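You operate a simulated robot arm through the tools that you are given. There is no shell and no other tool. Be economical: measure what you need, move in short steps, check, and stop when the job is done.

The job below is to be done with a simulated two-armed robot. You get a single attempt, and the scene is never put back.

TASK
Gauge the orange lens and lay it on the tray pad for its curve.
Fine: hold the green stand, lever out to read, back again after. Scratch and drop nothing.

The check looks at the end state, three seconds after you hand in, the way a careful person would. Anything else that was tipped, shoved, dropped, spilled or broken makes it a failure.

THE ROBOT
Two 6-joint arms with two-finger parallel grippers on one trunk, on a base that drives. Base frame: it is fixed to the floor where the robot stands at the start and does not move with it; the origin is under the middle of the robot, x ahead of it, y to its left, z up. Lengths are in cm, angles in degrees, forces in N, time in s.
The left shoulder is at the start at [7, 16.6, 114.3], the right one opposite. Places, roughly: gauge pad [70, 40, 90]; upright lever [70, 30, 100]; clamp knob [120, 10, 90]; sliding post [110, 40, 90]; dose dial [80, 110, 50]; flat lever [70, 110, 50]; meter stand [75, 100, 100]; pump stand [75, 100, 50]. Payload 3.91 kg a hand.
Tool frame (each hand has its own): the origin (TCP) lies between the finger pads and is the grasp point; the fingertips stand 3 cm ahead of it; z points along the fingers, y is the line along which they close. The gripper opens to 11 cm. The fingers are 2 cm wide and 1 cm thick; the gripper's body (4.8 by 11.2 cm) begins 5.5 cm behind the TCP.
Orientation is told as [roll, pitch, yaw] about the base's x, y, z axes, in that order, counted from this pose: with the fingers straight down and closing along the base's y, the tool's x points along the base's -x, its y along +y and its z along -z.

THE INTERFACE
- The arms move only by the tool send_rows. It takes "left_series", "right_series" or both (then of equal length, played together; a hand with none holds still); each is a list that holds one entry, the list of rows, each a list of 7 numbers: the shift along the tool's x, y, z in m, then the turn, a rotation vector about the tool's x, y, z in degrees, then the opening, from 0 (shut) to 1 (fully open). In form: [[[x, y, z, ax, ay, az, hand], ...]]. A call has 1 to 8 rows; each row is the pose to reach, as a shift and turn from the pose commanded when the call began, along the tool's axes at that moment. A row lasts 0.2 s, in which the tool goes at most 5 cm and 8.6 degrees; a call with a longer step from one row to the next is refused whole, and so is a gripper value outside its range. Where a pose cannot be reached the arm comes as near as it can. A force on the tool above 70 N (or 10 N above the force at the start of the call, whichever is more), or a blocked arm, ends the call early, and 0.2 s more pass. Each finger travels about 10.8 cm/s and halts on what it meets, pressing with about 28 N; the grip force reading is that of the motor and also rises with nothing between the fingers. The clock runs only during rows and for 0.2 s after the last one: add rows that repeat a pose to give the fingers time. It gives the time, the measured TCP pose, the force on the tool (base axes), the opening and the grip force at its end, in the units of the frame above (readings bear some noise), and new pictures: "pictures" is both (left out), scene, wrist or none (wrist: the cameras of the hands that moved).
- Cameras (640 x 400 px; columns grow to the right, rows downward): "scene" is now at [13.21, 4.44, 139.23]; the picture's right is [0.46, -0.89, 0.00], its down [-0.33, -0.17, -0.93] and it looks along [0.82, 0.43, -0.37] (base axes); focal length 293 px, centre (320, 200). "left" rides on the left gripper at [7.7, -0.7, -11.5] in its tool frame; the picture's right is [0.09, 1.00, 0.00], its down [-0.80, 0.07, -0.59] and it looks along [-0.59, 0.05, 0.80] (tool axes); focal length 270 px, centre (320, 200). "right" rides on the right gripper at [7.7, 0.7, -11.4] in its tool frame; the picture's right is [-0.09, 1.00, 0.00], its down [-0.80, -0.07, -0.59] and it looks along [-0.59, -0.05, 0.80] (tool axes); focal length 270 px, centre (320, 200). There is no depth. A picture from a camera that has moved, and an enlarged one, comes with that camera's place and axes in the base frame and with its lens.
- raise_lower(by): slides the trunk up (or, below 0, down) by that many cm; the arms and the scene camera ride with it, the base frame stays. It gives what a move gives, with no picture.
- roll_base(legs): drives the robot by 1 to 6 legs, each [ahead, left, turn to the left] in cm, cm and degrees, along the robot's own axes; the way and the turn of a leg run together, so that a leg with both is an arc; at most 150 cm and 180 degrees a leg. The arms and the cameras ride along, it lands a little off, and it stops where it bumps. It gives what a move gives, and a new picture of the scene camera.
- aim_head(pan, tilt): turns the head with the scene camera to pan (to the left, within 86 degrees either way) and tilt (down, from -29 to 69), counted from straight ahead of the robot. It gives what a move gives, and a new picture of the scene camera.
- enlarge(camera, box): a new picture of the part [left, top, right, bottom] of that camera's present view, enlarged. The clock stands still meanwhile.
- finish_job(): hands the job in; it is judged then, once.

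Work in short steps. Places have to be worked out from the pictures, the camera data and where the tool is seen: move nearer, look again, correct. Check each grasp and each placing, and mend what went wrong. You have 120 turns and 170 pictures in all, those below and enlarged ones among them. Open the grippers and draw the arms clear of the work before you hand the job in, unless the task says otherwise; then end with one line.

The tools are called after ">>>" as name(argument=value, ...) on one line, values as JSON. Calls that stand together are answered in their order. send_rows: Moves the arms, as the interface text tells. Its arguments: {"type":"object","properties":{"left_series":{"type":"array","items":{"type":"array","items":{"type":"array","items":{"type":"number"}}}},"right_series":{"type":"array","items":{"type":"array","items":{"type":"array","items":{"type":"number"}}}},"pictures":{"type":"string","enum":["both","scene","wrist","none"]}},"required":[]} The other tools are called the same way: raise_lower (by) slides the trunk up or down; roll_base (legs) drives the base; aim_head (pan, tilt) turns the head that bears the scene camera; enlarge (camera, box) takes an enlarged picture of a part of a camera's view; finish_job () hands the job in.

At the start:

```text
time_s: 0.0
left_eef_pos: [39.47, 44.7, 121.08]
left_tcp_rot: [-0.1, 0.0, 0.0]
left_force: [0.7, 0.1, -0.6]
left_width: 11.0
left_grip_force: 0.1
right_eef_pos: [71.12, 6.37, 125.44]
right_tcp_rot: [0.0, 0.0, 0.0]
right_force: [-0.6, -1.5, 0.8]
right_width: 11.01
right_grip_force: 0.0
trunk travel left (down, up): [-63.8, 30.2]
robot x, y, heading: [-0.19, 0.23, -0.0]
head pan, tilt: [27.7, 22.0]
```

scene: 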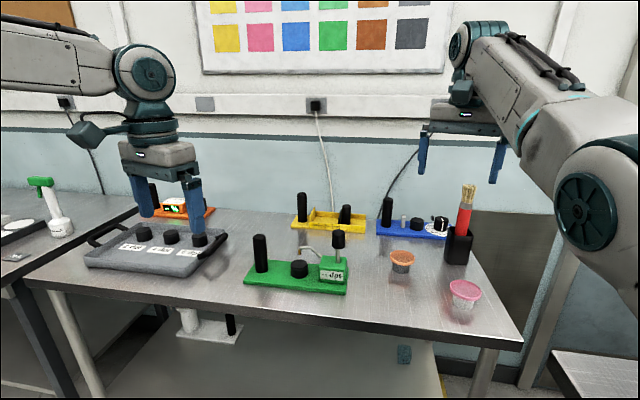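
right: 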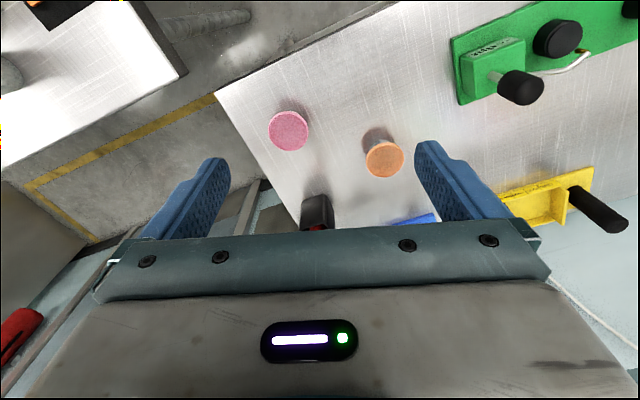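
left: 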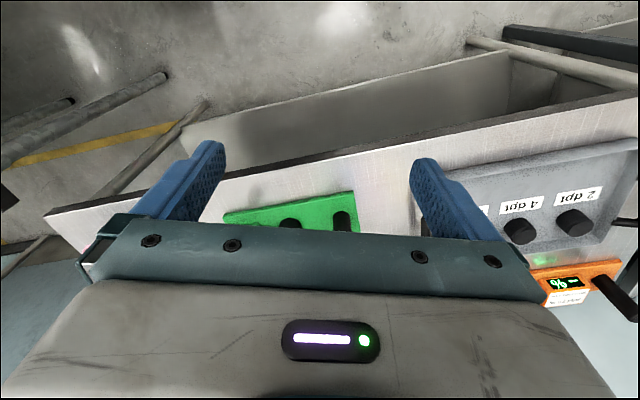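

The scene shows a tray with labelled pads, a green gauge with handle post, pad and lever, and an orange and a pink lens. I'll enlarge for details.

>>> enlarge(camera="scene", box=[230, 170, 370, 310])

>>> enlarge(camera="scene", box=[70, 180, 250, 300])

>>> enlarge(camera="scene", box=[360, 170, 520, 330])

```text
2.86 times, centred on (300, 240) of scene
camera zoom: at [13.21, 4.44, 139.23], right [0.46, -0.89, 0.0], down [-0.33, -0.17, -0.93], along [0.82, 0.43, -0.37], focal length 836 px, centre (377, 86)
```

zoom: 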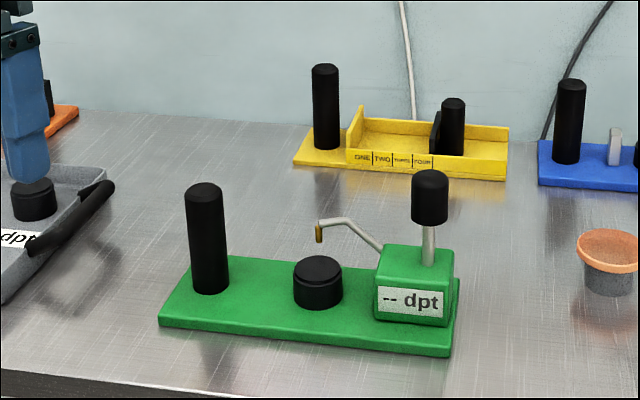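

```text
3.33 times, centred on (160, 240) of scene
camera zoom: at [13.21, 4.44, 139.23], right [0.46, -0.89, 0.0], down [-0.33, -0.17, -0.93], along [0.82, 0.43, -0.37], focal length 976 px, centre (853, 67)
```

zoom: 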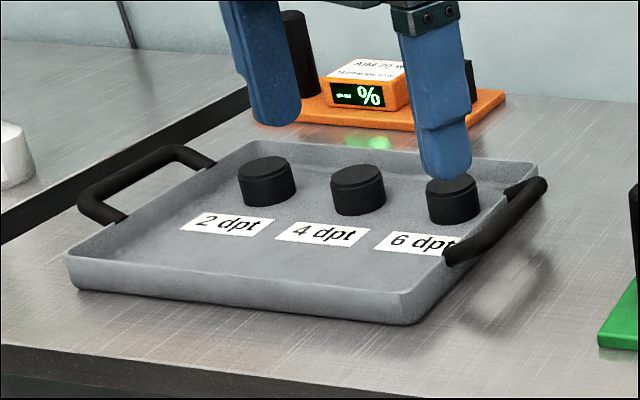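

```text
2.50 times, centred on (440, 250) of scene
camera zoom: at [13.21, 4.44, 139.23], right [0.46, -0.89, 0.0], down [-0.33, -0.17, -0.93], along [0.82, 0.43, -0.37], focal length 732 px, centre (20, 75)
```

zoom: 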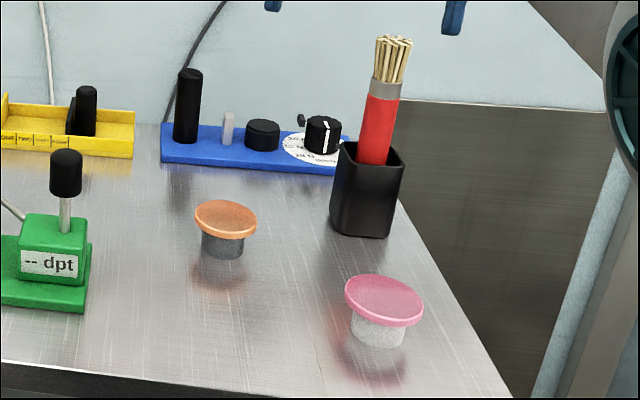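

Triangulating the orange lens gives about [87, 17, 93.5], with the table top at about z 88 and its edge turned about 19° to the robot. The hands are well above everything, so I'll turn to face the table and drive closer.

>>> roll_base(legs=[[0, 0, 18.7], [25, 0, 0]])

>>> aim_head(pan=0, tilt=40)

```text
time_s: 2.8
left_eef_pos: [46.52, 62.68, 121.0]
left_tcp_rot: [-0.1, -0.1, 18.4]
left_force: [-0.8, 0.5, 0.8]
left_width: 11.02
left_grip_force: 0.0
right_eef_pos: [88.68, 36.23, 125.53]
right_tcp_rot: [0.0, -0.1, 18.4]
right_force: [-0.6, -0.8, 0.4]
right_width: 10.99
right_grip_force: 0.0
trunk travel left (down, up): [-63.8, 30.2]
robot x, y, heading: [23.59, 7.61, 18.4]
head pan, tilt: [27.7, 22.0]
camera scene: at [34.35, 16.15, 139.25], right [0.72, -0.69, 0.0], down [-0.26, -0.27, -0.93], along [0.64, 0.67, -0.37], focal length 293 px, centre (320, 200)
```

scene: 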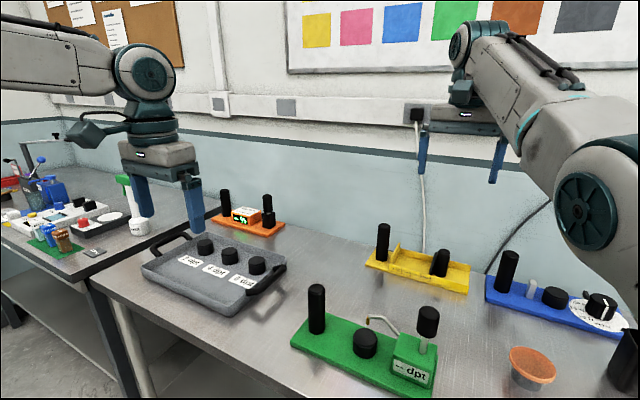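

```text
time_s: 3.8
left_eef_pos: [46.7, 62.72, 121.17]
left_tcp_rot: [-0.2, -0.1, 18.3]
left_force: [1.1, -0.6, -0.3]
left_width: 11.0
left_grip_force: 0.1
right_eef_pos: [88.77, 36.27, 125.46]
right_tcp_rot: [0.0, 0.1, 18.4]
right_force: [-0.2, -0.1, -0.4]
right_width: 11.03
right_grip_force: 0.0
trunk travel left (down, up): [-63.8, 30.2]
robot x, y, heading: [23.42, 7.21, 18.3]
head pan, tilt: [0.0, 40.0]
camera scene: at [36.14, 12.2, 136.41], right [0.32, -0.95, 0.0], down [-0.61, -0.2, -0.77], along [0.73, 0.24, -0.64], focal length 293 px, centre (320, 200)
```

scene: 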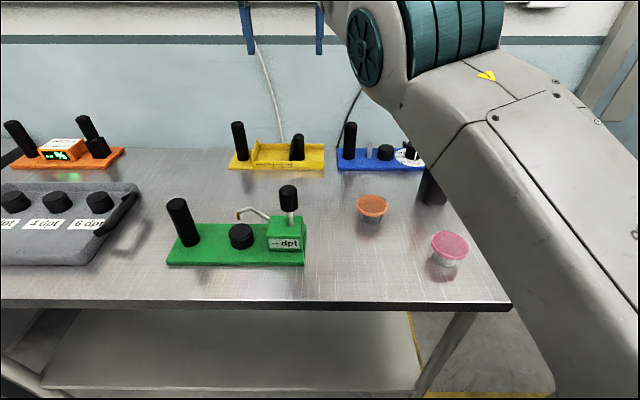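

The robot now faces the table square on. I'll drive a bit nearer so the lens is comfortably within reach.

>>> roll_base(legs=[[8, 0, 0]])

```text
time_s: 4.8
left_eef_pos: [53.72, 65.04, 121.29]
left_tcp_rot: [-0.1, -0.2, 18.5]
left_force: [-0.6, -0.1, 0.5]
left_width: 11.01
left_grip_force: 0.1
right_eef_pos: [95.96, 38.63, 125.65]
right_tcp_rot: [0.0, -0.2, 18.5]
right_force: [-0.1, 0.3, 1.0]
right_width: 11.03
right_grip_force: 0.2
trunk travel left (down, up): [-63.8, 30.2]
robot x, y, heading: [30.72, 10.15, 18.8]
head pan, tilt: [0.0, 40.0]
camera scene: at [43.25, 14.56, 136.46], right [0.32, -0.95, 0.0], down [-0.61, -0.2, -0.77], along [0.73, 0.24, -0.64], focal length 293 px, centre (320, 200)
```

scene: 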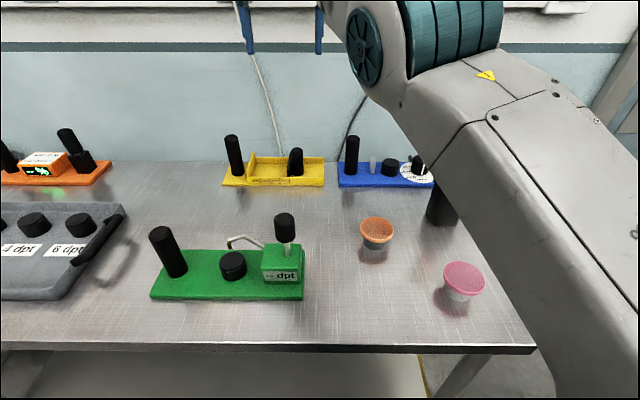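

The lens is now at about [87.4, 16.8, 93.6]. I'll move the right hand above it, staying high, and look with the wrist camera.

>>> send_rows(right_series=[[[0.025, -0.03, 0.01, 0, 0, 0, 1], [0.05, -0.06, 0.03, 0, 0, 0, 1], [0.076, -0.09, 0.05, 0, 0, 0, 1], [0.101, -0.12, 0.07, 0, 0, 0, 1], [0.127, -0.15, 0.1, 0, 0, 0, 1], [0.152, -0.179, 0.12, 0, 0, 0, 1], [0.152, -0.179, 0.13, 0, 0, 0, 1]]])

```text
time_s: 6.4
left_eef_pos: [53.89, 65.19, 121.13]
left_tcp_rot: [0.0, 0.0, 18.6]
left_force: [0.8, 1.3, -0.7]
left_width: 10.98
left_grip_force: 0.2
right_eef_pos: [103.96, 31.96, 121.45]
right_tcp_rot: [0.0, 0.0, 18.6]
right_force: [0.4, -0.1, 0.4]
right_width: 10.98
right_grip_force: 0.1
right hand out of reach, approached as far as the arm can: row 1, 2, 3, 4, 5, 6, 7
trunk travel left (down, up): [-63.8, 30.2]
robot x, y, heading: [30.84, 10.35, 18.5]
head pan, tilt: [0.0, 40.0]
camera scene: at [43.54, 14.72, 136.42], right [0.32, -0.95, 0.0], down [-0.61, -0.2, -0.77], along [0.73, 0.24, -0.64], focal length 293 px, centre (320, 200)
camera right: at [96.53, 30.14, 132.86], right [-0.23, 0.97, 0.0], down [0.78, 0.19, 0.6], along [0.58, 0.14, -0.8], focal length 270 px, centre (320, 200)
```

scene: 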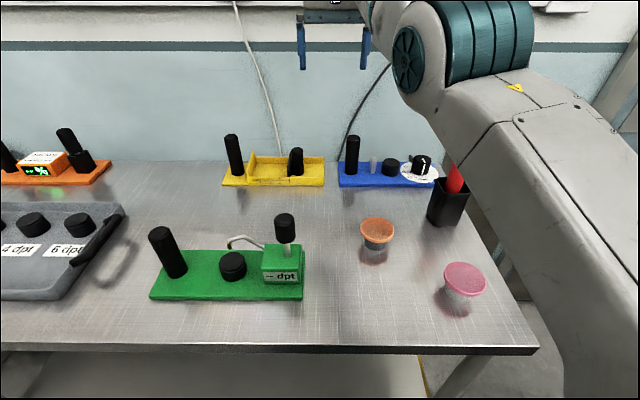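
right: 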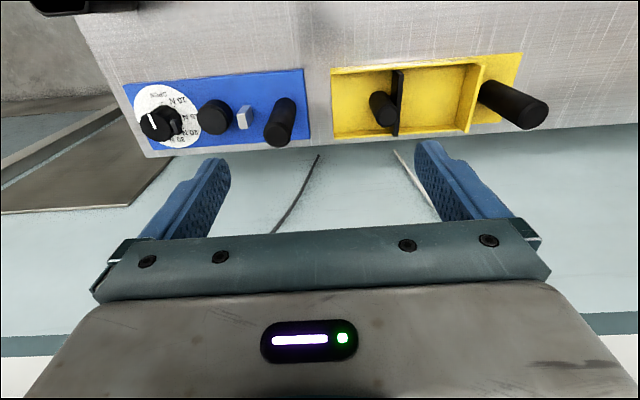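

The arm stalled, moving outward rather than inward, and I need to learn why. I'll test a small straight retraction toward the robot.

>>> send_rows(right_series=[[[0.04, 0, 0, 0, 0, 0, 1], [0.08, 0, 0, 0, 0, 0, 1], [0.12, 0, 0, 0, 0, 0, 1], [0.16, 0, 0, 0, 0, 0, 1], [0.16, 0, 0, 0, 0, 0, 1]]], pictures="none")

>>> send_rows(left_series=[[[-0.03, 0, 0, 0, 0, 0, 1], [-0.05, 0, 0, 0, 0, 0, 1]]], pictures="none")

```text
time_s: 7.6
left_eef_pos: [54.15, 65.1, 121.14]
left_tcp_rot: [-0.1, -0.1, 18.6]
left_force: [-0.1, 0.5, 0.8]
left_width: 11.0
left_grip_force: 0.0
right_eef_pos: [98.41, 35.67, 126.64]
right_tcp_rot: [0.0, 0.0, 18.5]
right_force: [0.7, -0.5, 0.0]
right_width: 10.97
right_grip_force: 0.0
right hand out of reach, approached as far as the arm can: row 1, 2, 3, 4, 5
trunk travel left (down, up): [-63.8, 30.2]
robot x, y, heading: [30.98, 10.35, 18.3]
head pan, tilt: [0.0, 40.0]
```

```text
time_s: 8.2
left_eef_pos: [58.77, 66.79, 121.07]
left_tcp_rot: [0.1, 0.0, 18.5]
left_force: [0.3, -0.7, 0.2]
left_width: 11.0
left_grip_force: 0.1
right_eef_pos: [98.71, 35.67, 126.6]
right_tcp_rot: [-0.1, 0.1, 18.5]
right_force: [0.0, -0.3, 0.0]
right_width: 11.01
right_grip_force: 0.0
trunk travel left (down, up): [-63.8, 30.2]
robot x, y, heading: [30.75, 10.55, 18.4]
head pan, tilt: [0.0, 40.0]
```

The left hand moves normally while the right slides along a limit. I'll test the right hand outward and up to see whether it is fully stretched.

>>> send_rows(right_series=[[[-0.03, 0, 0, 0, 0, 0, 1], [-0.03, 0, 0, 0, 0, 0, 1]]], pictures="none")

>>> send_rows(right_series=[[[0, 0.03, 0, 0, 0, 0, 1], [0, 0.06, 0, 0, 0, 0, 1], [0, 0.06, 0, 0, 0, 0, 1]]], pictures="none")

```text
time_s: 8.8
left_eef_pos: [58.67, 66.85, 121.07]
left_tcp_rot: [-0.1, -0.1, 18.4]
left_force: [0.2, -0.1, 0.0]
left_width: 11.01
left_grip_force: 0.1
right_eef_pos: [99.5, 35.1, 125.89]
right_tcp_rot: [0.0, 0.0, 18.6]
right_force: [0.6, 0.0, 0.0]
right_width: 11.01
right_grip_force: 0.0
right hand out of reach, approached as far as the arm can: row 1, 2
trunk travel left (down, up): [-63.8, 30.2]
robot x, y, heading: [30.89, 10.16, 18.3]
head pan, tilt: [0.0, 40.0]
```

```text
time_s: 9.6
left_eef_pos: [58.74, 66.83, 121.02]
left_tcp_rot: [0.0, 0.0, 18.5]
left_force: [0.1, -0.1, 0.0]
left_width: 11.04
left_grip_force: 0.0
right_eef_pos: [96.33, 39.11, 124.91]
right_tcp_rot: [0.1, -0.1, 18.4]
right_force: [0.6, 0.4, -0.3]
right_width: 11.0
right_grip_force: 0.0
right hand out of reach, approached as far as the arm can: row 1, 2, 3
trunk travel left (down, up): [-63.8, 30.2]
robot x, y, heading: [31.02, 10.71, 18.3]
head pan, tilt: [0.0, 40.0]
```

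The right arm is fully straight, so it is in a singular pose. I'll tilt the tool (fingers forward, wrist back) to bend the elbow, then bring it in.

>>> send_rows(right_series=[[[0, 0, 0, 0, -8, 0, 1], [0, 0, 0, 0, -16, 0, 1], [0.01, 0, 0, 0, -24, 0, 1], [0.04, 0, 0, 0, -24, 0, 1], [0.08, 0, 0, 0, -24, 0, 1]]], pictures="scene")

```text
time_s: 10.8
left_eef_pos: [58.71, 66.73, 121.06]
left_tcp_rot: [-0.1, 0.0, 18.5]
left_force: [-0.3, 0.5, 0.3]
left_width: 10.99
left_grip_force: 0.1
right_eef_pos: [101.73, 41.1, 130.61]
right_tcp_rot: [0.0, -24.1, 18.5]
right_force: [0.1, 0.6, 0.2]
right_width: 11.01
right_grip_force: 0.0
right hand out of reach, approached as far as the arm can: row 1, 2, 3, 4, 5
trunk travel left (down, up): [-63.8, 30.2]
robot x, y, heading: [30.51, 10.4, 18.3]
head pan, tilt: [0.0, 40.0]
camera scene: at [43.58, 14.67, 136.41], right [0.32, -0.95, 0.0], down [-0.61, -0.2, -0.77], along [0.73, 0.24, -0.64], focal length 293 px, centre (320, 200)
```

scene: 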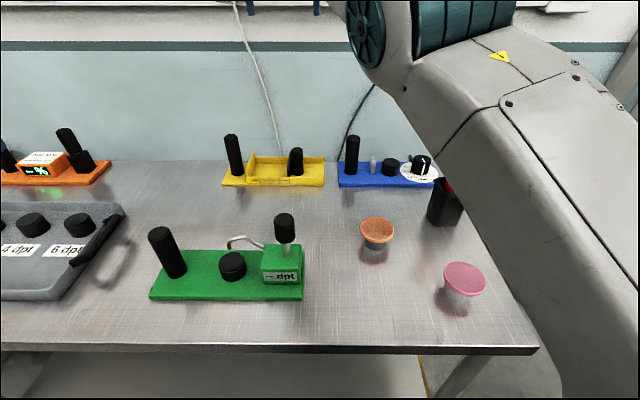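

The right arm still slides on its limit surface. I'll undo the tilt and see where the hand settles.

>>> send_rows(right_series=[[[0, 0, 0, 0, 8, 0, 1], [0, 0, 0, 0, 16, 0, 1], [0, 0, 0, 0, 24, 0, 1], [0, 0, 0, 0, 24, 0, 1]]], pictures="none")

>>> send_rows(right_series=[[[0, 0, -0.04, 0, 0, 0, 1], [0, 0, -0.08, 0, 0, 0, 1], [0, 0, -0.12, 0, 0, 0, 1], [0, 0, -0.12, 0, 0, 0, 1]]], pictures="none")

```text
time_s: 11.8
left_eef_pos: [58.63, 66.89, 121.06]
left_tcp_rot: [-0.1, -0.1, 18.6]
left_force: [0.0, 0.1, 0.0]
left_width: 11.02
left_grip_force: 0.1
right_eef_pos: [97.56, 36.89, 127.87]
right_tcp_rot: [0.1, -2.0, 18.4]
right_force: [-0.4, 0.5, -0.5]
right_width: 11.0
right_grip_force: 0.1
right hand out of reach, approached as far as the arm can: row 1, 2, 3, 4
trunk travel left (down, up): [-63.8, 30.2]
robot x, y, heading: [30.73, 10.58, 18.5]
head pan, tilt: [0.0, 40.0]
```

```text
time_s: 12.8
left_eef_pos: [58.66, 66.87, 121.04]
left_tcp_rot: [-0.1, -0.1, 18.6]
left_force: [-0.5, 0.4, 0.1]
left_width: 10.99
left_grip_force: 0.0
right_eef_pos: [97.66, 36.87, 127.95]
right_tcp_rot: [-0.1, -2.2, 18.5]
right_force: [0.2, 0.3, -0.1]
right_width: 11.04
right_grip_force: 0.0
right hand out of reach, approached as far as the arm can: row 1, 2, 3, 4
trunk travel left (down, up): [-63.8, 30.2]
robot x, y, heading: [30.88, 10.24, 18.5]
head pan, tilt: [0.0, 40.0]
```

I'll look at the right arm itself to see its configuration.

>>> aim_head(pan=-50, tilt=15)

>>> aim_head(pan=50, tilt=15)

```text
time_s: 14.0
left_eef_pos: [58.66, 66.95, 121.0]
left_tcp_rot: [-0.1, -0.2, 18.5]
left_force: [0.1, 0.1, 0.5]
left_width: 11.02
left_grip_force: 0.0
right_eef_pos: [97.54, 36.87, 127.78]
right_tcp_rot: [0.0, -2.1, 18.4]
right_force: [0.3, -1.0, 0.4]
right_width: 11.0
right_grip_force: 0.0
trunk travel left (down, up): [-63.8, 30.2]
robot x, y, heading: [30.99, 10.29, 18.3]
head pan, tilt: [-50.0, 15.0]
camera scene: at [43.52, 7.13, 140.36], right [-0.52, -0.85, 0.0], down [-0.22, 0.14, -0.97], along [0.82, -0.5, -0.26], focal length 293 px, centre (320, 200)
```

scene: 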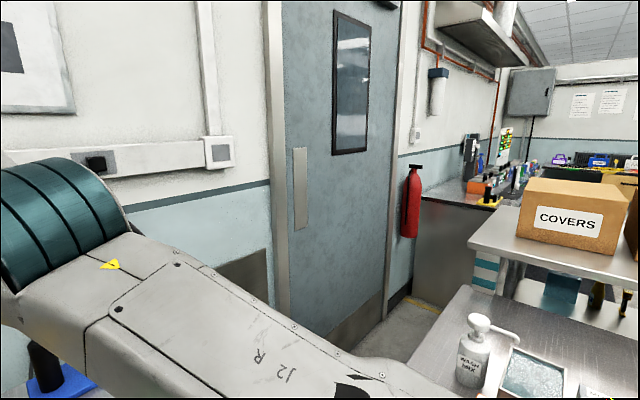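

```text
time_s: 15.8
left_eef_pos: [58.64, 66.78, 121.1]
left_tcp_rot: [-0.1, -0.2, 18.5]
left_force: [-0.5, -0.1, -0.6]
left_width: 10.99
left_grip_force: 0.0
right_eef_pos: [97.51, 36.84, 127.79]
right_tcp_rot: [0.0, -2.0, 18.4]
right_force: [-0.2, -0.3, 1.3]
right_width: 11.02
right_grip_force: 0.0
trunk travel left (down, up): [-63.8, 30.2]
robot x, y, heading: [31.13, 9.97, 18.4]
head pan, tilt: [50.0, 15.0]
camera scene: at [38.99, 20.69, 140.36], right [0.93, -0.37, 0.0], down [-0.1, -0.24, -0.97], along [0.36, 0.9, -0.26], focal length 293 px, centre (320, 200)
```

scene: 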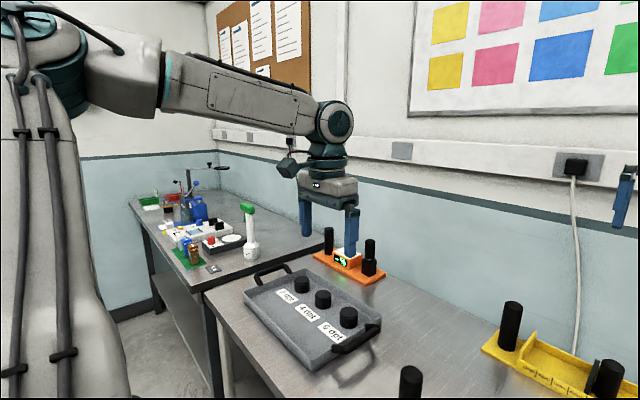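

The right arm looks stretched straight at its full ~75 cm from the shoulder. I'll try a pure downward move, which should bend the elbow.

>>> send_rows(right_series=[[[0, 0, 0.03, 0, 0, 0, 1], [0, 0, 0.06, 0, 0, 0, 1], [0, 0, 0.09, 0, 0, 0, 1], [0, 0, 0.09, 0, 0, 0, 1], [0, 0, 0.09, 0, 0, 0, 1]]], pictures="none")

>>> send_rows(right_series=[[[-0.04, 0, 0, 0, 0, 0, 1], [-0.08, 0, 0, 0, 0, 0, 1], [-0.12, 0, 0, 0, 0, 0, 1], [-0.12, 0, 0, 0, 0, 0, 1]]], pictures="none")

```text
time_s: 16.9
left_eef_pos: [58.54, 66.93, 121.1]
left_tcp_rot: [-0.1, -0.1, 18.5]
left_force: [-0.6, 0.4, -0.1]
left_width: 11.02
left_grip_force: 0.0
right_eef_pos: [99.58, 38.32, 120.08]
right_tcp_rot: [0.0, 0.0, 18.5]
right_force: [0.2, 0.1, 0.8]
right_width: 11.01
right_grip_force: 0.0
right hand out of reach, approached as far as the arm can: row 1, 2, 3, 4, 5
trunk travel left (down, up): [-63.8, 30.2]
robot x, y, heading: [31.07, 10.2, 18.4]
head pan, tilt: [50.0, 15.0]
```

```text
time_s: 17.9
left_eef_pos: [58.75, 66.89, 120.89]
left_tcp_rot: [0.0, -0.2, 18.5]
left_force: [-0.4, 0.4, -0.3]
left_width: 10.99
left_grip_force: 0.1
right_eef_pos: [102.49, 35.88, 117.91]
right_tcp_rot: [0.0, 0.0, 18.5]
right_force: [0.2, 0.7, 0.7]
right_width: 11.03
right_grip_force: 0.1
right hand out of reach, approached as far as the arm can: row 1, 2, 3, 4
trunk travel left (down, up): [-63.8, 30.2]
robot x, y, heading: [30.7, 10.12, 18.7]
head pan, tilt: [50.0, 15.0]
```

The hand follows the radial projection of each target on a fixed sphere. I'll test a null move and a pure yaw to see what the solver reports.

>>> send_rows(right_series=[[[0, 0, 0, 0, 0, 0, 1]]], pictures="none")

>>> send_rows(right_series=[[[0, -0.04, 0, 0, 0, -8, 1], [0, -0.08, 0, 0, 0, -16, 1], [0, -0.12, 0, 0, 0, -24, 1], [0, -0.16, 0, 0, 0, -24, 1], [0.03, -0.2, 0, 0, 0, -24, 1], [0.07, -0.22, 0, 0, 0, -24, 1], [0.11, -0.24, 0, 0, 0, -24, 1], [0.11, -0.24, 0, 0, 0, -24, 1]]], pictures="none")

```text
time_s: 18.4
left_eef_pos: [58.56, 66.85, 121.06]
left_tcp_rot: [-0.1, 0.0, 18.5]
left_force: [0.6, -0.4, 0.0]
left_width: 11.02
left_grip_force: 0.0
right_eef_pos: [102.63, 35.94, 117.84]
right_tcp_rot: [-0.1, 0.0, 18.5]
right_force: [-0.2, -0.7, -0.5]
right_width: 11.0
right_grip_force: 0.0
trunk travel left (down, up): [-63.8, 30.2]
robot x, y, heading: [30.73, 10.33, 18.4]
head pan, tilt: [50.0, 15.0]
```

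```text
time_s: 20.1
left_eef_pos: [58.78, 66.84, 121.0]
left_tcp_rot: [0.0, -0.1, 18.5]
left_force: [-0.1, -0.7, 0.1]
left_width: 11.02
left_grip_force: 0.1
right_eef_pos: [112.4, 15.87, 122.5]
right_tcp_rot: [0.0, 0.0, 42.5]
right_force: [-0.7, 0.2, -0.4]
right_width: 10.97
right_grip_force: 0.0
right hand out of reach, approached as far as the arm can: row 1, 2, 3, 4, 5, 6, 7, 8
trunk travel left (down, up): [-63.8, 30.2]
robot x, y, heading: [30.67, 10.35, 18.4]
head pan, tilt: [50.0, 15.0]
```

A null move is fine, so the elbow is just stuck straight. I'll try a combined inward and upward move to bend it the other way.

>>> send_rows(right_series=[[[0.02, 0, -0.04, 0, 0, 0, 1], [0.05, 0, -0.08, 0, 0, 0, 1], [0.08, 0, -0.12, 0, 0, 0, 1], [0.12, 0, -0.15, 0, 0, 0, 1], [0.16, 0, -0.17, 0, 0, 0, 1], [0.2, 0, -0.19, 0, 0, 0, 1], [0.24, 0, -0.19, 0, 0, 0, 1], [0.28, 0, -0.19, 0, 0, 0, 1]]], pictures="none")

>>> aim_head(pan=-10, tilt=10)

```text
time_s: 21.9
left_eef_pos: [58.62, 66.84, 121.03]
left_tcp_rot: [-0.2, -0.1, 18.5]
left_force: [-0.1, 0.5, -1.2]
left_width: 10.99
left_grip_force: 0.0
right_eef_pos: [111.08, 14.5, 126.53]
right_tcp_rot: [0.0, 0.0, 42.5]
right_force: [-0.4, 0.3, -0.6]
right_width: 10.98
right_grip_force: 0.0
right hand out of reach, approached as far as the arm can: row 1, 2, 3, 4, 5, 6, 7, 8
trunk travel left (down, up): [-63.8, 30.2]
robot x, y, heading: [30.98, 10.18, 18.5]
head pan, tilt: [50.0, 15.0]
```

```text
time_s: 23.2
left_eef_pos: [58.6, 66.83, 121.04]
left_tcp_rot: [-0.1, -0.2, 18.4]
left_force: [0.3, 0.4, 0.4]
left_width: 11.0
left_grip_force: 0.1
right_eef_pos: [111.0, 14.55, 126.52]
right_tcp_rot: [0.0, 0.0, 42.5]
right_force: [-0.1, 0.2, 0.4]
right_width: 11.02
right_grip_force: 0.0
trunk travel left (down, up): [-63.8, 30.2]
robot x, y, heading: [30.59, 10.38, 18.5]
head pan, tilt: [-10.0, 10.0]
camera scene: at [44.76, 13.38, 141.18], right [0.15, -0.99, 0.0], down [-0.17, -0.03, -0.98], along [0.97, 0.15, -0.17], focal length 293 px, centre (320, 200)
```

scene: 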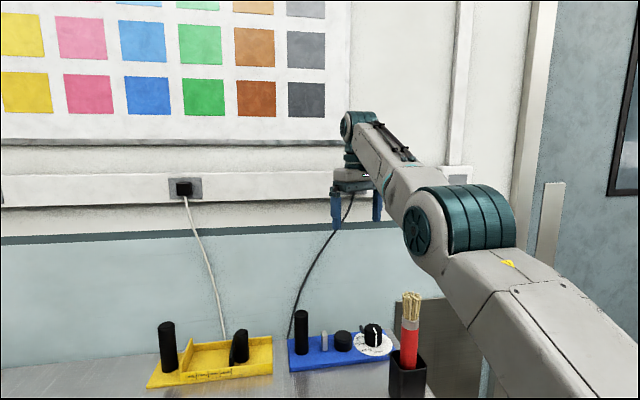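

The arm is nearly straight with the elbow midway. I'll raise the trunk to get clear height, then command a long downward and inward sweep.

>>> raise_lower(by=28)

>>> send_rows(right_series=[[[0.02, 0, 0.04, 0, 0, 0, 1], [0.04, 0, 0.08, 0, 0, 0, 1], [0.06, 0, 0.12, 0, 0, 0, 1], [0.08, 0, 0.16, 0, 0, 0, 1], [0.1, 0, 0.2, 0, 0, 0, 1], [0.12, 0, 0.24, 0, 0, 0, 1], [0.14, 0, 0.28, 0, 0, 0, 1], [0.16, 0, 0.32, 0, 0, 0, 1]]], pictures="none")

```text
time_s: 26.1
left_eef_pos: [58.71, 67.02, 149.06]
left_tcp_rot: [0.0, -0.1, 18.5]
left_force: [0.7, 0.0, 0.7]
left_width: 10.99
left_grip_force: 0.1
right_eef_pos: [111.09, 14.34, 154.56]
right_tcp_rot: [0.0, 0.0, 42.5]
right_force: [-0.6, -1.1, -0.8]
right_width: 10.99
right_grip_force: 0.0
trunk travel left (down, up): [-91.8, 2.2]
robot x, y, heading: [30.9, 10.21, 18.5]
head pan, tilt: [-10.0, 10.0]
```

```text
time_s: 27.9
left_eef_pos: [58.91, 66.78, 149.12]
left_tcp_rot: [0.0, 0.0, 18.6]
left_force: [1.0, -1.1, 0.7]
left_width: 11.0
left_grip_force: 0.0
right_eef_pos: [119.8, 9.58, 123.31]
right_tcp_rot: [0.0, 0.0, 42.5]
right_force: [-0.3, -0.2, 0.5]
right_width: 10.99
right_grip_force: 0.0
right hand out of reach, approached as far as the arm can: row 1, 2, 3, 4, 5, 6, 7, 8
trunk travel left (down, up): [-91.8, 2.2]
robot x, y, heading: [30.58, 10.56, 18.7]
head pan, tilt: [-10.0, 10.0]
```

The arm is now horizontal, well away from its wrist limit. I'll try upward motion with inward from here.

>>> send_rows(right_series=[[[0.03, 0, -0.03, 0, 0, 0, 1], [0.06, 0, -0.06, 0, 0, 0, 1], [0.1, 0, -0.09, 0, 0, 0, 1], [0.14, 0, -0.12, 0, 0, 0, 1], [0.18, 0, -0.12, 0, 0, 0, 1], [0.22, 0, -0.12, 0, 0, 0, 1], [0.22, 0, -0.12, 0, 0, 0, 1]]], pictures="none")

>>> send_rows(right_series=[[[0, 0, 0, 0, 8, 0, 1], [0, 0, 0, 0, 16, 0, 1], [0, 0, 0, 0, 24, 0, 1], [0, 0, 0, 0, 32, 0, 1], [0.04, 0, 0.0, 0, 40, 0, 1], [0.08, 0, 0, 0, 40, 0, 1], [0.12, 0, 0, 0, 40, 0, 1], [0.16, 0, 0, 0, 40, 0, 1]]], pictures="scene")

```text
time_s: 29.5
left_eef_pos: [58.68, 66.77, 149.1]
left_tcp_rot: [0.0, -0.2, 18.6]
left_force: [1.1, -0.2, -0.2]
left_width: 11.0
left_grip_force: 0.1
right_eef_pos: [120.44, -4.62, 138.0]
right_tcp_rot: [0.1, 0.0, 42.4]
right_force: [-0.1, 0.0, 0.0]
right_width: 10.97
right_grip_force: 0.1
right hand out of reach, approached as far as the arm can: row 1, 2, 3, 4, 5, 6, 7
trunk travel left (down, up): [-91.8, 2.2]
robot x, y, heading: [30.77, 10.19, 18.6]
head pan, tilt: [-10.0, 10.0]
```

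```text
time_s: 31.3
left_eef_pos: [58.7, 66.93, 149.07]
left_tcp_rot: [-0.2, -0.1, 18.5]
left_force: [0.1, 0.6, -0.1]
left_width: 11.01
left_grip_force: 0.2
right_eef_pos: [116.29, -4.9, 137.26]
right_tcp_rot: [-0.1, 17.9, 42.5]
right_force: [0.1, -0.4, 0.3]
right_width: 11.0
right_grip_force: 0.2
right hand out of reach, approached as far as the arm can: row 1, 2, 3, 4, 5, 6, 7, 8
trunk travel left (down, up): [-91.8, 2.2]
robot x, y, heading: [30.85, 10.08, 18.3]
head pan, tilt: [-10.0, 10.0]
camera scene: at [44.78, 13.37, 169.18], right [0.15, -0.99, 0.0], down [-0.17, -0.03, -0.98], along [0.97, 0.14, -0.17], focal length 293 px, centre (320, 200)
```

scene: 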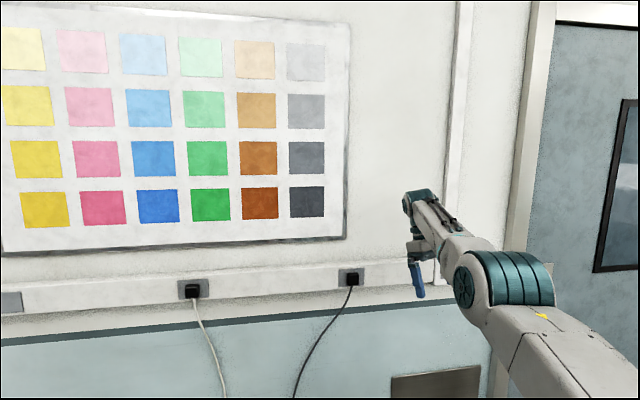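

One more idea: leaving a straight pose needs large joint moves for small inward steps, so I'll undo the tilt and then try millimetre steps inward.

>>> send_rows(right_series=[[[0, 0, 0, 0, -8, 0, 1], [0, 0, 0, 0, -16, 0, 1], [0, 0, 0, 0, -18, 0, 1], [0, 0, 0.03, 0, -18, 0, 1], [0, 0, 0.06, 0, -18, 0, 1], [0, 0, 0.1, 0, -18, 0, 1]]], pictures="none")

>>> send_rows(right_series=[[[0.001, 0, 0, 0, 0, 0, 1], [0.002, 0, 0, 0, 0, 0, 1], [0.003, 0, 0, 0, 0, 0, 1], [0.005, 0, 0, 0, 0, 0, 1], [0.008, 0, 0, 0, 0, 0, 1], [0.012, 0, 0, 0, 0, 0, 1], [0.017, 0, 0, 0, 0, 0, 1], [0.022, 0, 0, 0, 0, 0, 1]]], pictures="none")

```text
time_s: 32.7
left_eef_pos: [58.82, 66.72, 149.12]
left_tcp_rot: [0.1, -0.1, 18.6]
left_force: [-0.5, -0.2, 0.3]
left_width: 11.0
left_grip_force: 0.0
right_eef_pos: [122.12, -6.55, 128.36]
right_tcp_rot: [0.0, -0.2, 42.4]
right_force: [0.2, -0.4, -0.1]
right_width: 11.02
right_grip_force: 0.1
right hand out of reach, approached as far as the arm can: row 1, 2, 3, 4, 5, 6
trunk travel left (down, up): [-91.8, 2.2]
robot x, y, heading: [30.76, 10.0, 18.3]
head pan, tilt: [-10.0, 10.0]
```

```text
time_s: 34.5
left_eef_pos: [58.5, 66.98, 149.11]
left_tcp_rot: [-0.1, -0.1, 18.5]
left_force: [-0.4, 0.3, 0.3]
left_width: 11.0
left_grip_force: 0.0
right_eef_pos: [122.02, -7.44, 128.43]
right_tcp_rot: [-0.1, -0.3, 42.5]
right_force: [-0.2, -0.9, 0.0]
right_width: 10.99
right_grip_force: 0.0
right hand out of reach, approached as far as the arm can: row 5, 6, 7, 8
trunk travel left (down, up): [-91.8, 2.2]
robot x, y, heading: [30.68, 10.13, 18.6]
head pan, tilt: [-10.0, 10.0]
```

The right elbow evidently does not bend, so that hand only moves on a sphere about its shoulder. I'll do all lens handling with the left hand, and use the right only for pressing or holding. First I'll park the right hand high.

>>> send_rows(right_series=[[[0, 0, -0.04, 0, 0, 0, 1], [0, 0, -0.08, 0, 0, 0, 1], [0, 0, -0.12, 0, 0, 0, 1], [0, 0, -0.16, 0, 0, 0, 1], [0, 0, -0.2, 0, 0, 0, 1], [0, 0, -0.2, 0, 0, 0, 1]]], pictures="none")

>>> aim_head(pan=0, tilt=55)

>>> enlarge(camera="scene", box=[120, 100, 480, 325])

```text
time_s: 35.9
left_eef_pos: [58.6, 66.85, 149.19]
left_tcp_rot: [0.0, -0.1, 18.6]
left_force: [-0.1, 0.0, 0.0]
left_width: 11.02
left_grip_force: 0.0
right_eef_pos: [118.19, -6.73, 147.16]
right_tcp_rot: [-0.2, -0.2, 42.5]
right_force: [0.4, 0.4, -0.3]
right_width: 11.01
right_grip_force: 0.0
right hand out of reach, approached as far as the arm can: row 1, 2, 3, 4, 5, 6
trunk travel left (down, up): [-91.8, 2.2]
robot x, y, heading: [30.87, 10.32, 18.3]
head pan, tilt: [-10.0, 10.0]
```

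```text
time_s: 37.0
left_eef_pos: [58.67, 66.86, 149.05]
left_tcp_rot: [-0.1, -0.1, 18.5]
left_force: [0.2, 0.0, -0.5]
left_width: 11.01
left_grip_force: 0.0
right_eef_pos: [118.36, -6.89, 147.03]
right_tcp_rot: [-0.1, -0.2, 42.5]
right_force: [-1.5, 0.8, 0.0]
right_width: 11.01
right_grip_force: 0.1
trunk travel left (down, up): [-91.8, 2.2]
robot x, y, heading: [30.57, 10.03, 18.2]
head pan, tilt: [0.0, 55.0]
camera scene: at [42.41, 14.27, 162.35], right [0.32, -0.95, 0.0], down [-0.78, -0.26, -0.57], along [0.54, 0.18, -0.82], focal length 293 px, centre (320, 200)
```

scene: 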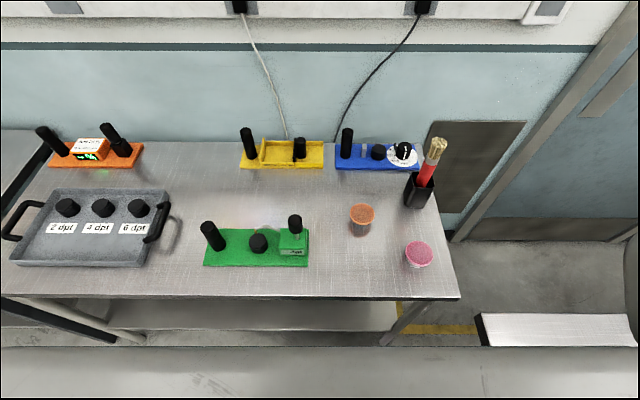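

```text
1.78 times, centred on (300, 212) of scene
camera zoom: at [42.41, 14.27, 162.35], right [0.32, -0.95, 0.0], down [-0.78, -0.26, -0.57], along [0.54, 0.18, -0.82], focal length 520 px, centre (356, 178)
```

zoom: 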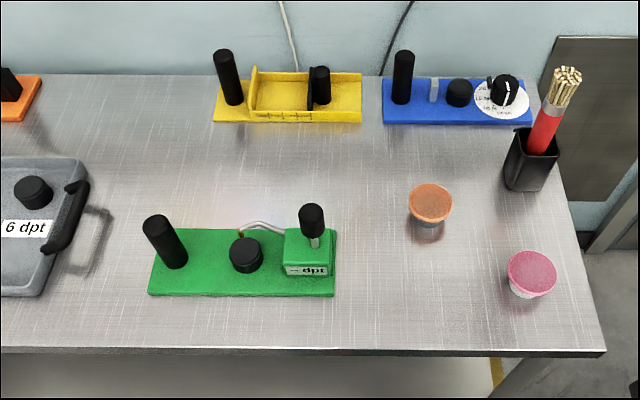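

From here the orange lens computes to [87, 16.9, 93.6], in reach for the left hand. I'll move the left hand across, high above everything.

>>> send_rows(left_series=[[[-0.009, -0.045, 0.01, 0, 0, 0, 1], [-0.018, -0.09, 0.02, 0, 0, 0, 1], [-0.028, -0.135, 0.03, 0, 0, 0, 1], [-0.037, -0.18, 0.04, 0, 0, 0, 1], [-0.046, -0.225, 0.05, 0, 0, 0, 1], [-0.055, -0.27, 0.06, 0, 0, 0, 1], [-0.064, -0.315, 0.07, 0, 0, 0, 1], [-0.073, -0.36, 0.08, 0, 0, 0, 1]]], pictures="none")

>>> send_rows(left_series=[[[-0.008, -0.04, 0.02, 0, 0, 0, 1], [-0.016, -0.08, 0.04, 0, 0, 0, 1], [-0.024, -0.12, 0.06, 0, 0, 0, 1], [-0.032, -0.16, 0.08, 0, 0, 0, 1], [-0.037, -0.204, 0.1, 0, 0, 0, 1], [-0.037, -0.204, 0.14, 0, 0, 0, 1], [-0.037, -0.204, 0.18, 0, 0, 0, 1], [-0.037, -0.204, 0.22, 0, 0, 0, 1]]])

```text
time_s: 38.8
left_eef_pos: [57.63, 56.22, 137.79]
left_tcp_rot: [-0.1, -0.1, 18.5]
left_force: [-0.9, 0.1, -0.2]
left_width: 11.0
left_grip_force: 0.0
left hand out of reach, approached as far as the arm can: row 1, 2, 3, 4, 5, 6, 7, 8
right_eef_pos: [118.47, -6.91, 147.01]
right_tcp_rot: [-0.1, -0.2, 42.5]
right_force: [-0.1, 0.4, 0.4]
right_width: 11.02
right_grip_force: 0.1
trunk travel left (down, up): [-91.8, 2.2]
robot x, y, heading: [30.96, 10.15, 18.6]
head pan, tilt: [0.0, 55.0]
```

```text
time_s: 40.6
left_eef_pos: [55.4, 52.69, 117.0]
left_tcp_rot: [-0.2, 0.0, 18.6]
left_force: [-0.2, -0.7, 0.5]
left_width: 11.0
left_grip_force: 0.0
left hand out of reach, approached as far as the arm can: row 1, 2, 3, 4, 5, 6, 7, 8
right_eef_pos: [118.75, -6.71, 146.97]
right_tcp_rot: [-0.1, -0.1, 42.5]
right_force: [-0.1, -0.4, -0.3]
right_width: 11.0
right_grip_force: 0.0
trunk travel left (down, up): [-91.8, 2.2]
robot x, y, heading: [30.81, 9.98, 18.4]
head pan, tilt: [0.0, 55.0]
camera scene: at [42.71, 14.51, 162.31], right [0.32, -0.95, 0.0], down [-0.78, -0.26, -0.57], along [0.54, 0.18, -0.82], focal length 293 px, centre (320, 200)
camera left: at [48.32, 49.58, 128.45], right [-0.4, 0.92, 0.0], down [0.74, 0.32, 0.59], along [0.55, 0.24, -0.8], focal length 270 px, centre (320, 200)
```

scene: 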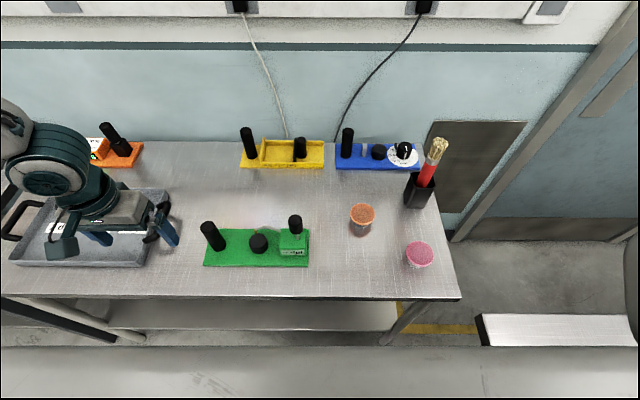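
left: 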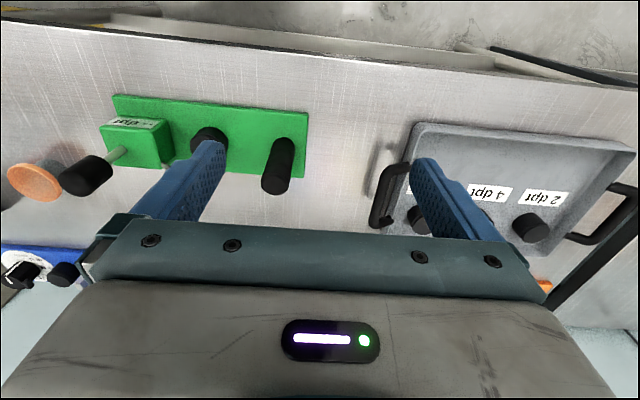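

The left hand also stalled when moving right across its body. I'll test simple moves: straight ahead first, then sideways.

>>> send_rows(left_series=[[[-0.04, 0, 0, 0, 0, 0, 1], [-0.08, 0, 0, 0, 0, 0, 1], [-0.12, 0, 0, 0, 0, 0, 1], [-0.16, 0, 0, 0, 0, 0, 1]]], pictures="none")

>>> send_rows(left_series=[[[0, -0.02, 0, 0, 0, 0, 1], [0, -0.04, 0, 0, 0, 0, 1], [0, -0.04, 0, 0, 0, 0, 1]]], pictures="none")

>>> send_rows(left_series=[[[0, 0, 0, 0, 0, -8, 1], [0, 0, 0, 0, 0, -16, 1], [0, 0, 0, 0, 0, -16, 1]]], pictures="none")

```text
time_s: 41.6
left_eef_pos: [64.07, 61.69, 118.17]
left_tcp_rot: [-0.1, -0.2, 18.5]
left_force: [0.6, 0.6, 0.4]
left_width: 10.99
left_grip_force: 0.0
left hand out of reach, approached as far as the arm can: row 1, 2, 3, 4
right_eef_pos: [118.48, -6.8, 147.08]
right_tcp_rot: [0.0, -0.2, 42.5]
right_force: [0.6, -0.4, -0.8]
right_width: 11.02
right_grip_force: 0.0
trunk travel left (down, up): [-91.8, 2.2]
robot x, y, heading: [31.05, 10.2, 18.6]
head pan, tilt: [0.0, 55.0]
```

```text
time_s: 42.4
left_eef_pos: [62.82, 60.19, 118.02]
left_tcp_rot: [-0.1, -0.1, 18.5]
left_force: [0.0, 0.6, -0.1]
left_width: 10.99
left_grip_force: 0.0
left hand out of reach, approached as far as the arm can: row 1, 2, 3
right_eef_pos: [118.36, -6.92, 147.12]
right_tcp_rot: [-0.1, -0.2, 42.5]
right_force: [0.3, 0.3, 0.1]
right_width: 11.01
right_grip_force: 0.0
trunk travel left (down, up): [-91.8, 2.2]
robot x, y, heading: [30.55, 10.26, 18.2]
head pan, tilt: [0.0, 55.0]
```

```text
time_s: 43.2
left_eef_pos: [62.93, 60.27, 118.19]
left_tcp_rot: [-0.2, -0.1, 34.6]
left_force: [-0.6, -0.7, -0.3]
left_width: 11.0
left_grip_force: 0.0
right_eef_pos: [118.43, -6.82, 147.04]
right_tcp_rot: [-0.2, -0.2, 42.6]
right_force: [0.0, 0.3, -0.7]
right_width: 10.97
right_grip_force: 0.0
trunk travel left (down, up): [-91.8, 2.2]
robot x, y, heading: [30.75, 10.25, 18.3]
head pan, tilt: [0.0, 55.0]
```

The left hand now only slides in one vertical plane, so its shoulder is at a limit of about 28° to its own side. I'll test that it opens outward, and how far the right arm swings inward, staying high.

>>> send_rows(left_series=[[[0, 0.03, 0, 0, 0, 0, 1], [0, 0.05, 0, 0, 0, 0, 1]]], pictures="none")

>>> send_rows(right_series=[[[-0.0325, 0.034, 0, 0, 0, 0, 1], [-0.0635, 0.0707, 0, 0, 0, 0, 1], [-0.0908, 0.1094, 0, 0, 0, 0, 1], [-0.1167, 0.1494, 0, 0, 0, 0, 1], [-0.1397, 0.1908, 0, 0, 0, 0, 1], [-0.1598, 0.2334, 0, 0, 0, 0, 1], [-0.1777, 0.278, 0, 0, 0, 0, 1], [-0.192, 0.323, 0, 0, 0, 0, 1]]], pictures="none")

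```text
time_s: 43.8
left_eef_pos: [59.74, 64.38, 118.03]
left_tcp_rot: [-0.3, -0.1, 34.5]
left_force: [0.3, -0.3, -0.5]
left_width: 11.0
left_grip_force: 0.1
right_eef_pos: [118.13, -6.53, 147.42]
right_tcp_rot: [-0.3, -0.3, 42.5]
right_force: [-0.1, 0.8, 0.1]
right_width: 10.99
right_grip_force: 0.1
trunk travel left (down, up): [-91.8, 2.2]
robot x, y, heading: [30.24, 9.86, 18.3]
head pan, tilt: [0.0, 55.0]
```

```text
time_s: 45.6
left_eef_pos: [59.85, 64.36, 118.2]
left_tcp_rot: [-0.2, -0.1, 34.5]
left_force: [0.4, -0.6, 0.1]
left_width: 11.01
left_grip_force: 0.1
right_eef_pos: [108.07, 28.02, 145.99]
right_tcp_rot: [-0.3, -0.2, 42.5]
right_force: [0.6, -0.4, -0.3]
right_width: 11.0
right_grip_force: 0.0
right hand out of reach, approached as far as the arm can: row 1, 2, 3, 4, 5, 6, 7, 8
trunk travel left (down, up): [-91.8, 2.2]
robot x, y, heading: [30.9, 10.31, 18.4]
head pan, tilt: [0.0, 55.0]
```

Both arms swing freely in useful directions, with the right arm at a fixed ~76 cm radius and the left needing targets at least 28° to its left. Before re-placing the base, I'll check the free space on the right.

>>> aim_head(pan=-60, tilt=50)

>>> aim_head(pan=-86, tilt=30)

```text
time_s: 46.9
left_eef_pos: [60.0, 64.2, 118.22]
left_tcp_rot: [-0.1, 0.0, 34.5]
left_force: [-0.4, 0.1, -0.7]
left_width: 11.0
left_grip_force: 0.0
right_eef_pos: [108.41, 27.6, 145.74]
right_tcp_rot: [-0.1, -0.2, 42.5]
right_force: [0.3, -0.5, 0.0]
right_width: 11.0
right_grip_force: 0.0
trunk travel left (down, up): [-91.8, 2.2]
robot x, y, heading: [30.66, 10.16, 18.4]
head pan, tilt: [-60.0, 50.0]
camera scene: at [41.3, 6.93, 162.99], right [-0.66, -0.75, 0.0], down [-0.57, 0.51, -0.64], along [0.48, -0.43, -0.77], focal length 293 px, centre (320, 200)
```

scene: 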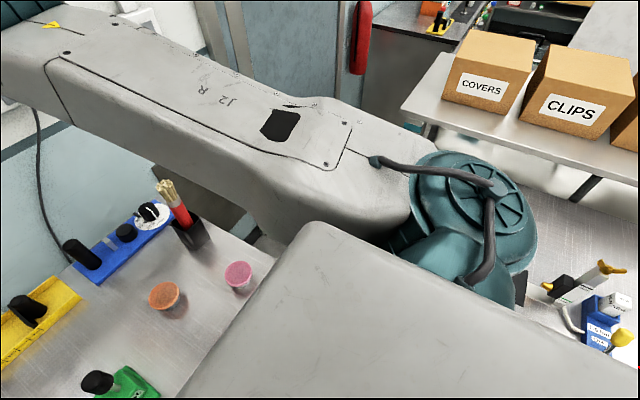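

```text
time_s: 47.8
left_eef_pos: [59.91, 64.13, 118.16]
left_tcp_rot: [-0.1, -0.1, 34.5]
left_force: [-0.5, 0.3, 0.7]
left_width: 10.98
left_grip_force: 0.0
right_eef_pos: [108.37, 27.66, 145.9]
right_tcp_rot: [-0.2, -0.2, 42.5]
right_force: [-0.1, -1.1, -0.3]
right_width: 10.98
right_grip_force: 0.1
trunk travel left (down, up): [-91.8, 2.2]
robot x, y, heading: [30.81, 10.51, 18.5]
head pan, tilt: [-85.9, 30.0]
camera scene: at [39.02, 3.67, 165.94], right [-0.92, -0.38, 0.0], down [-0.19, 0.46, -0.87], along [0.33, -0.8, -0.5], focal length 293 px, centre (320, 200)
```

scene: 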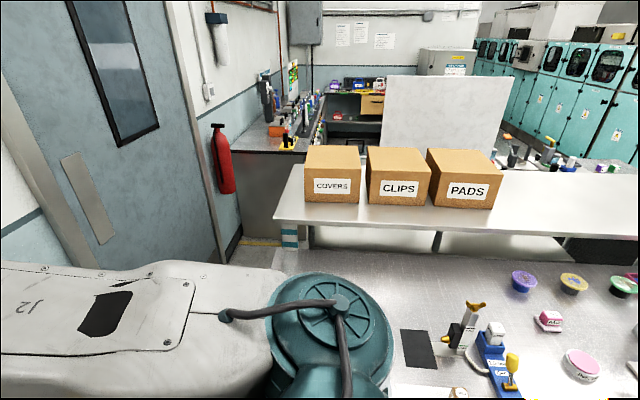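

There is a cluttered bench to the right, so I'll stay left of it. Backing off 20 cm and turning right puts the lens at about 32° on the left arm's side, with both hands passing well above everything.

>>> roll_base(legs=[[-20, 0, 0], [0, 0, -50.4]])

>>> aim_head(pan=40, tilt=40)

```text
time_s: 51.7
left_eef_pos: [71.11, 15.29, 118.06]
left_tcp_rot: [-0.2, -0.2, -16.2]
left_force: [0.6, 0.4, 0.2]
left_width: 10.97
left_grip_force: 0.0
right_eef_pos: [73.61, -45.14, 145.97]
right_tcp_rot: [-0.2, -0.2, -8.1]
right_force: [-0.2, 0.2, 0.5]
right_width: 11.02
right_grip_force: 0.1
trunk travel left (down, up): [-91.8, 2.2]
robot x, y, heading: [10.8, 4.04, -32.2]
head pan, tilt: [-85.9, 30.0]
camera scene: at [11.05, -6.72, 165.95], right [-0.88, 0.47, 0.0], down [0.24, 0.44, -0.87], along [-0.41, -0.76, -0.5], focal length 293 px, centre (320, 200)
```

scene: 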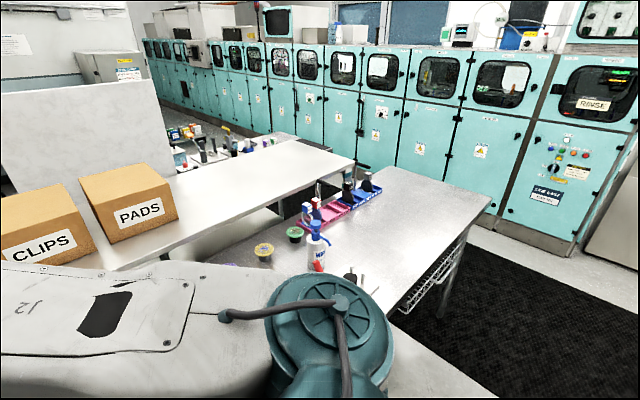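

```text
time_s: 53.8
left_eef_pos: [71.29, 15.32, 118.09]
left_tcp_rot: [-0.1, -0.2, -16.3]
left_force: [-0.6, 0.3, 0.4]
left_width: 11.01
left_grip_force: 0.0
right_eef_pos: [73.64, -45.23, 145.93]
right_tcp_rot: [0.0, -0.2, -8.1]
right_force: [0.3, 0.0, 0.6]
right_width: 11.0
right_grip_force: 0.1
trunk travel left (down, up): [-91.8, 2.2]
robot x, y, heading: [11.08, 3.53, -32.2]
head pan, tilt: [40.0, 40.0]
camera scene: at [23.69, 2.28, 164.41], right [0.14, -0.99, 0.0], down [-0.64, -0.09, -0.77], along [0.76, 0.1, -0.64], focal length 293 px, centre (320, 200)
```

scene: 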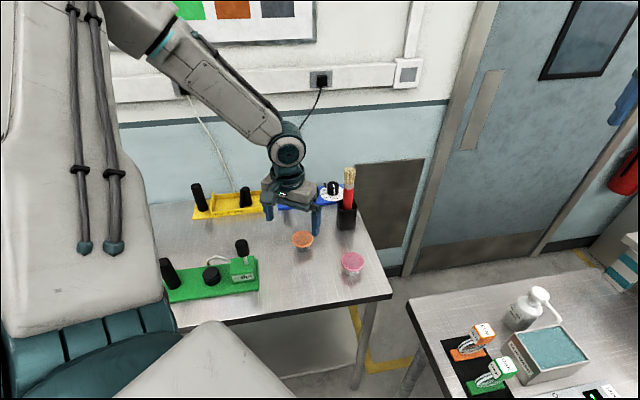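

The left hand is well placed; the lens re-measures at about [86.9, 16.6]. I'll move over it and turn the gripper so it closes perpendicular to the table edge.

>>> send_rows(left_series=[[[-0.02, 0.008, 0, 0, 0, 8, 1], [-0.04, 0.016, 0, 0, 0, 16, 1], [-0.06, 0.024, 0, 0, 0, 24, 1], [-0.08, 0.032, 0, 0, 0, 32, 1], [-0.1, 0.04, 0, 0, 0, 40, 1], [-0.12, 0.05, 0.02, 0, 0, 48, 1], [-0.147, 0.059, 0.04, 0, 0, 55, 1], [-0.147, 0.059, 0.05, 0, 0, 55, 1]]], pictures="both")

```text
time_s: 55.6
left_eef_pos: [87.18, 16.94, 113.29]
left_tcp_rot: [0.0, -0.1, -71.2]
left_force: [0.1, 0.1, 0.2]
left_width: 11.01
left_grip_force: 0.1
right_eef_pos: [73.68, -45.17, 145.93]
right_tcp_rot: [-0.1, -0.2, -8.1]
right_force: [0.6, 0.6, -0.7]
right_width: 10.98
right_grip_force: 0.0
trunk travel left (down, up): [-91.8, 2.2]
robot x, y, heading: [11.09, 3.62, -32.2]
head pan, tilt: [40.0, 40.0]
camera scene: at [23.72, 2.27, 164.41], right [0.14, -0.99, 0.0], down [-0.64, -0.09, -0.77], along [0.76, 0.1, -0.64], focal length 293 px, centre (320, 200)
camera left: at [84.01, 23.97, 124.76], right [0.91, 0.4, 0.0], down [0.33, -0.73, 0.6], along [0.24, -0.55, -0.8], focal length 270 px, centre (320, 200)
```

scene: 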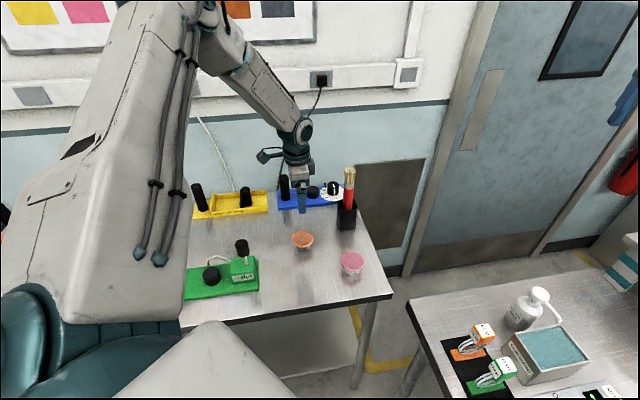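
left: 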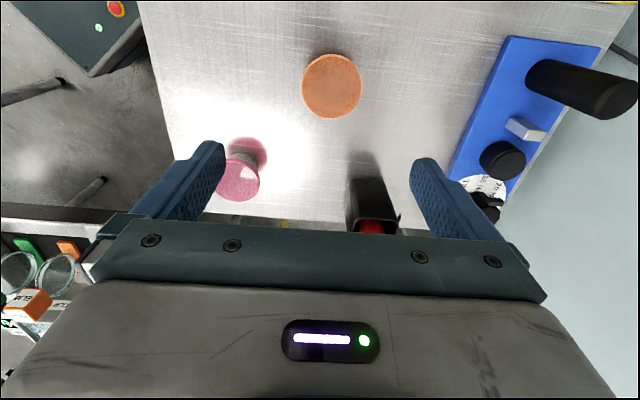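

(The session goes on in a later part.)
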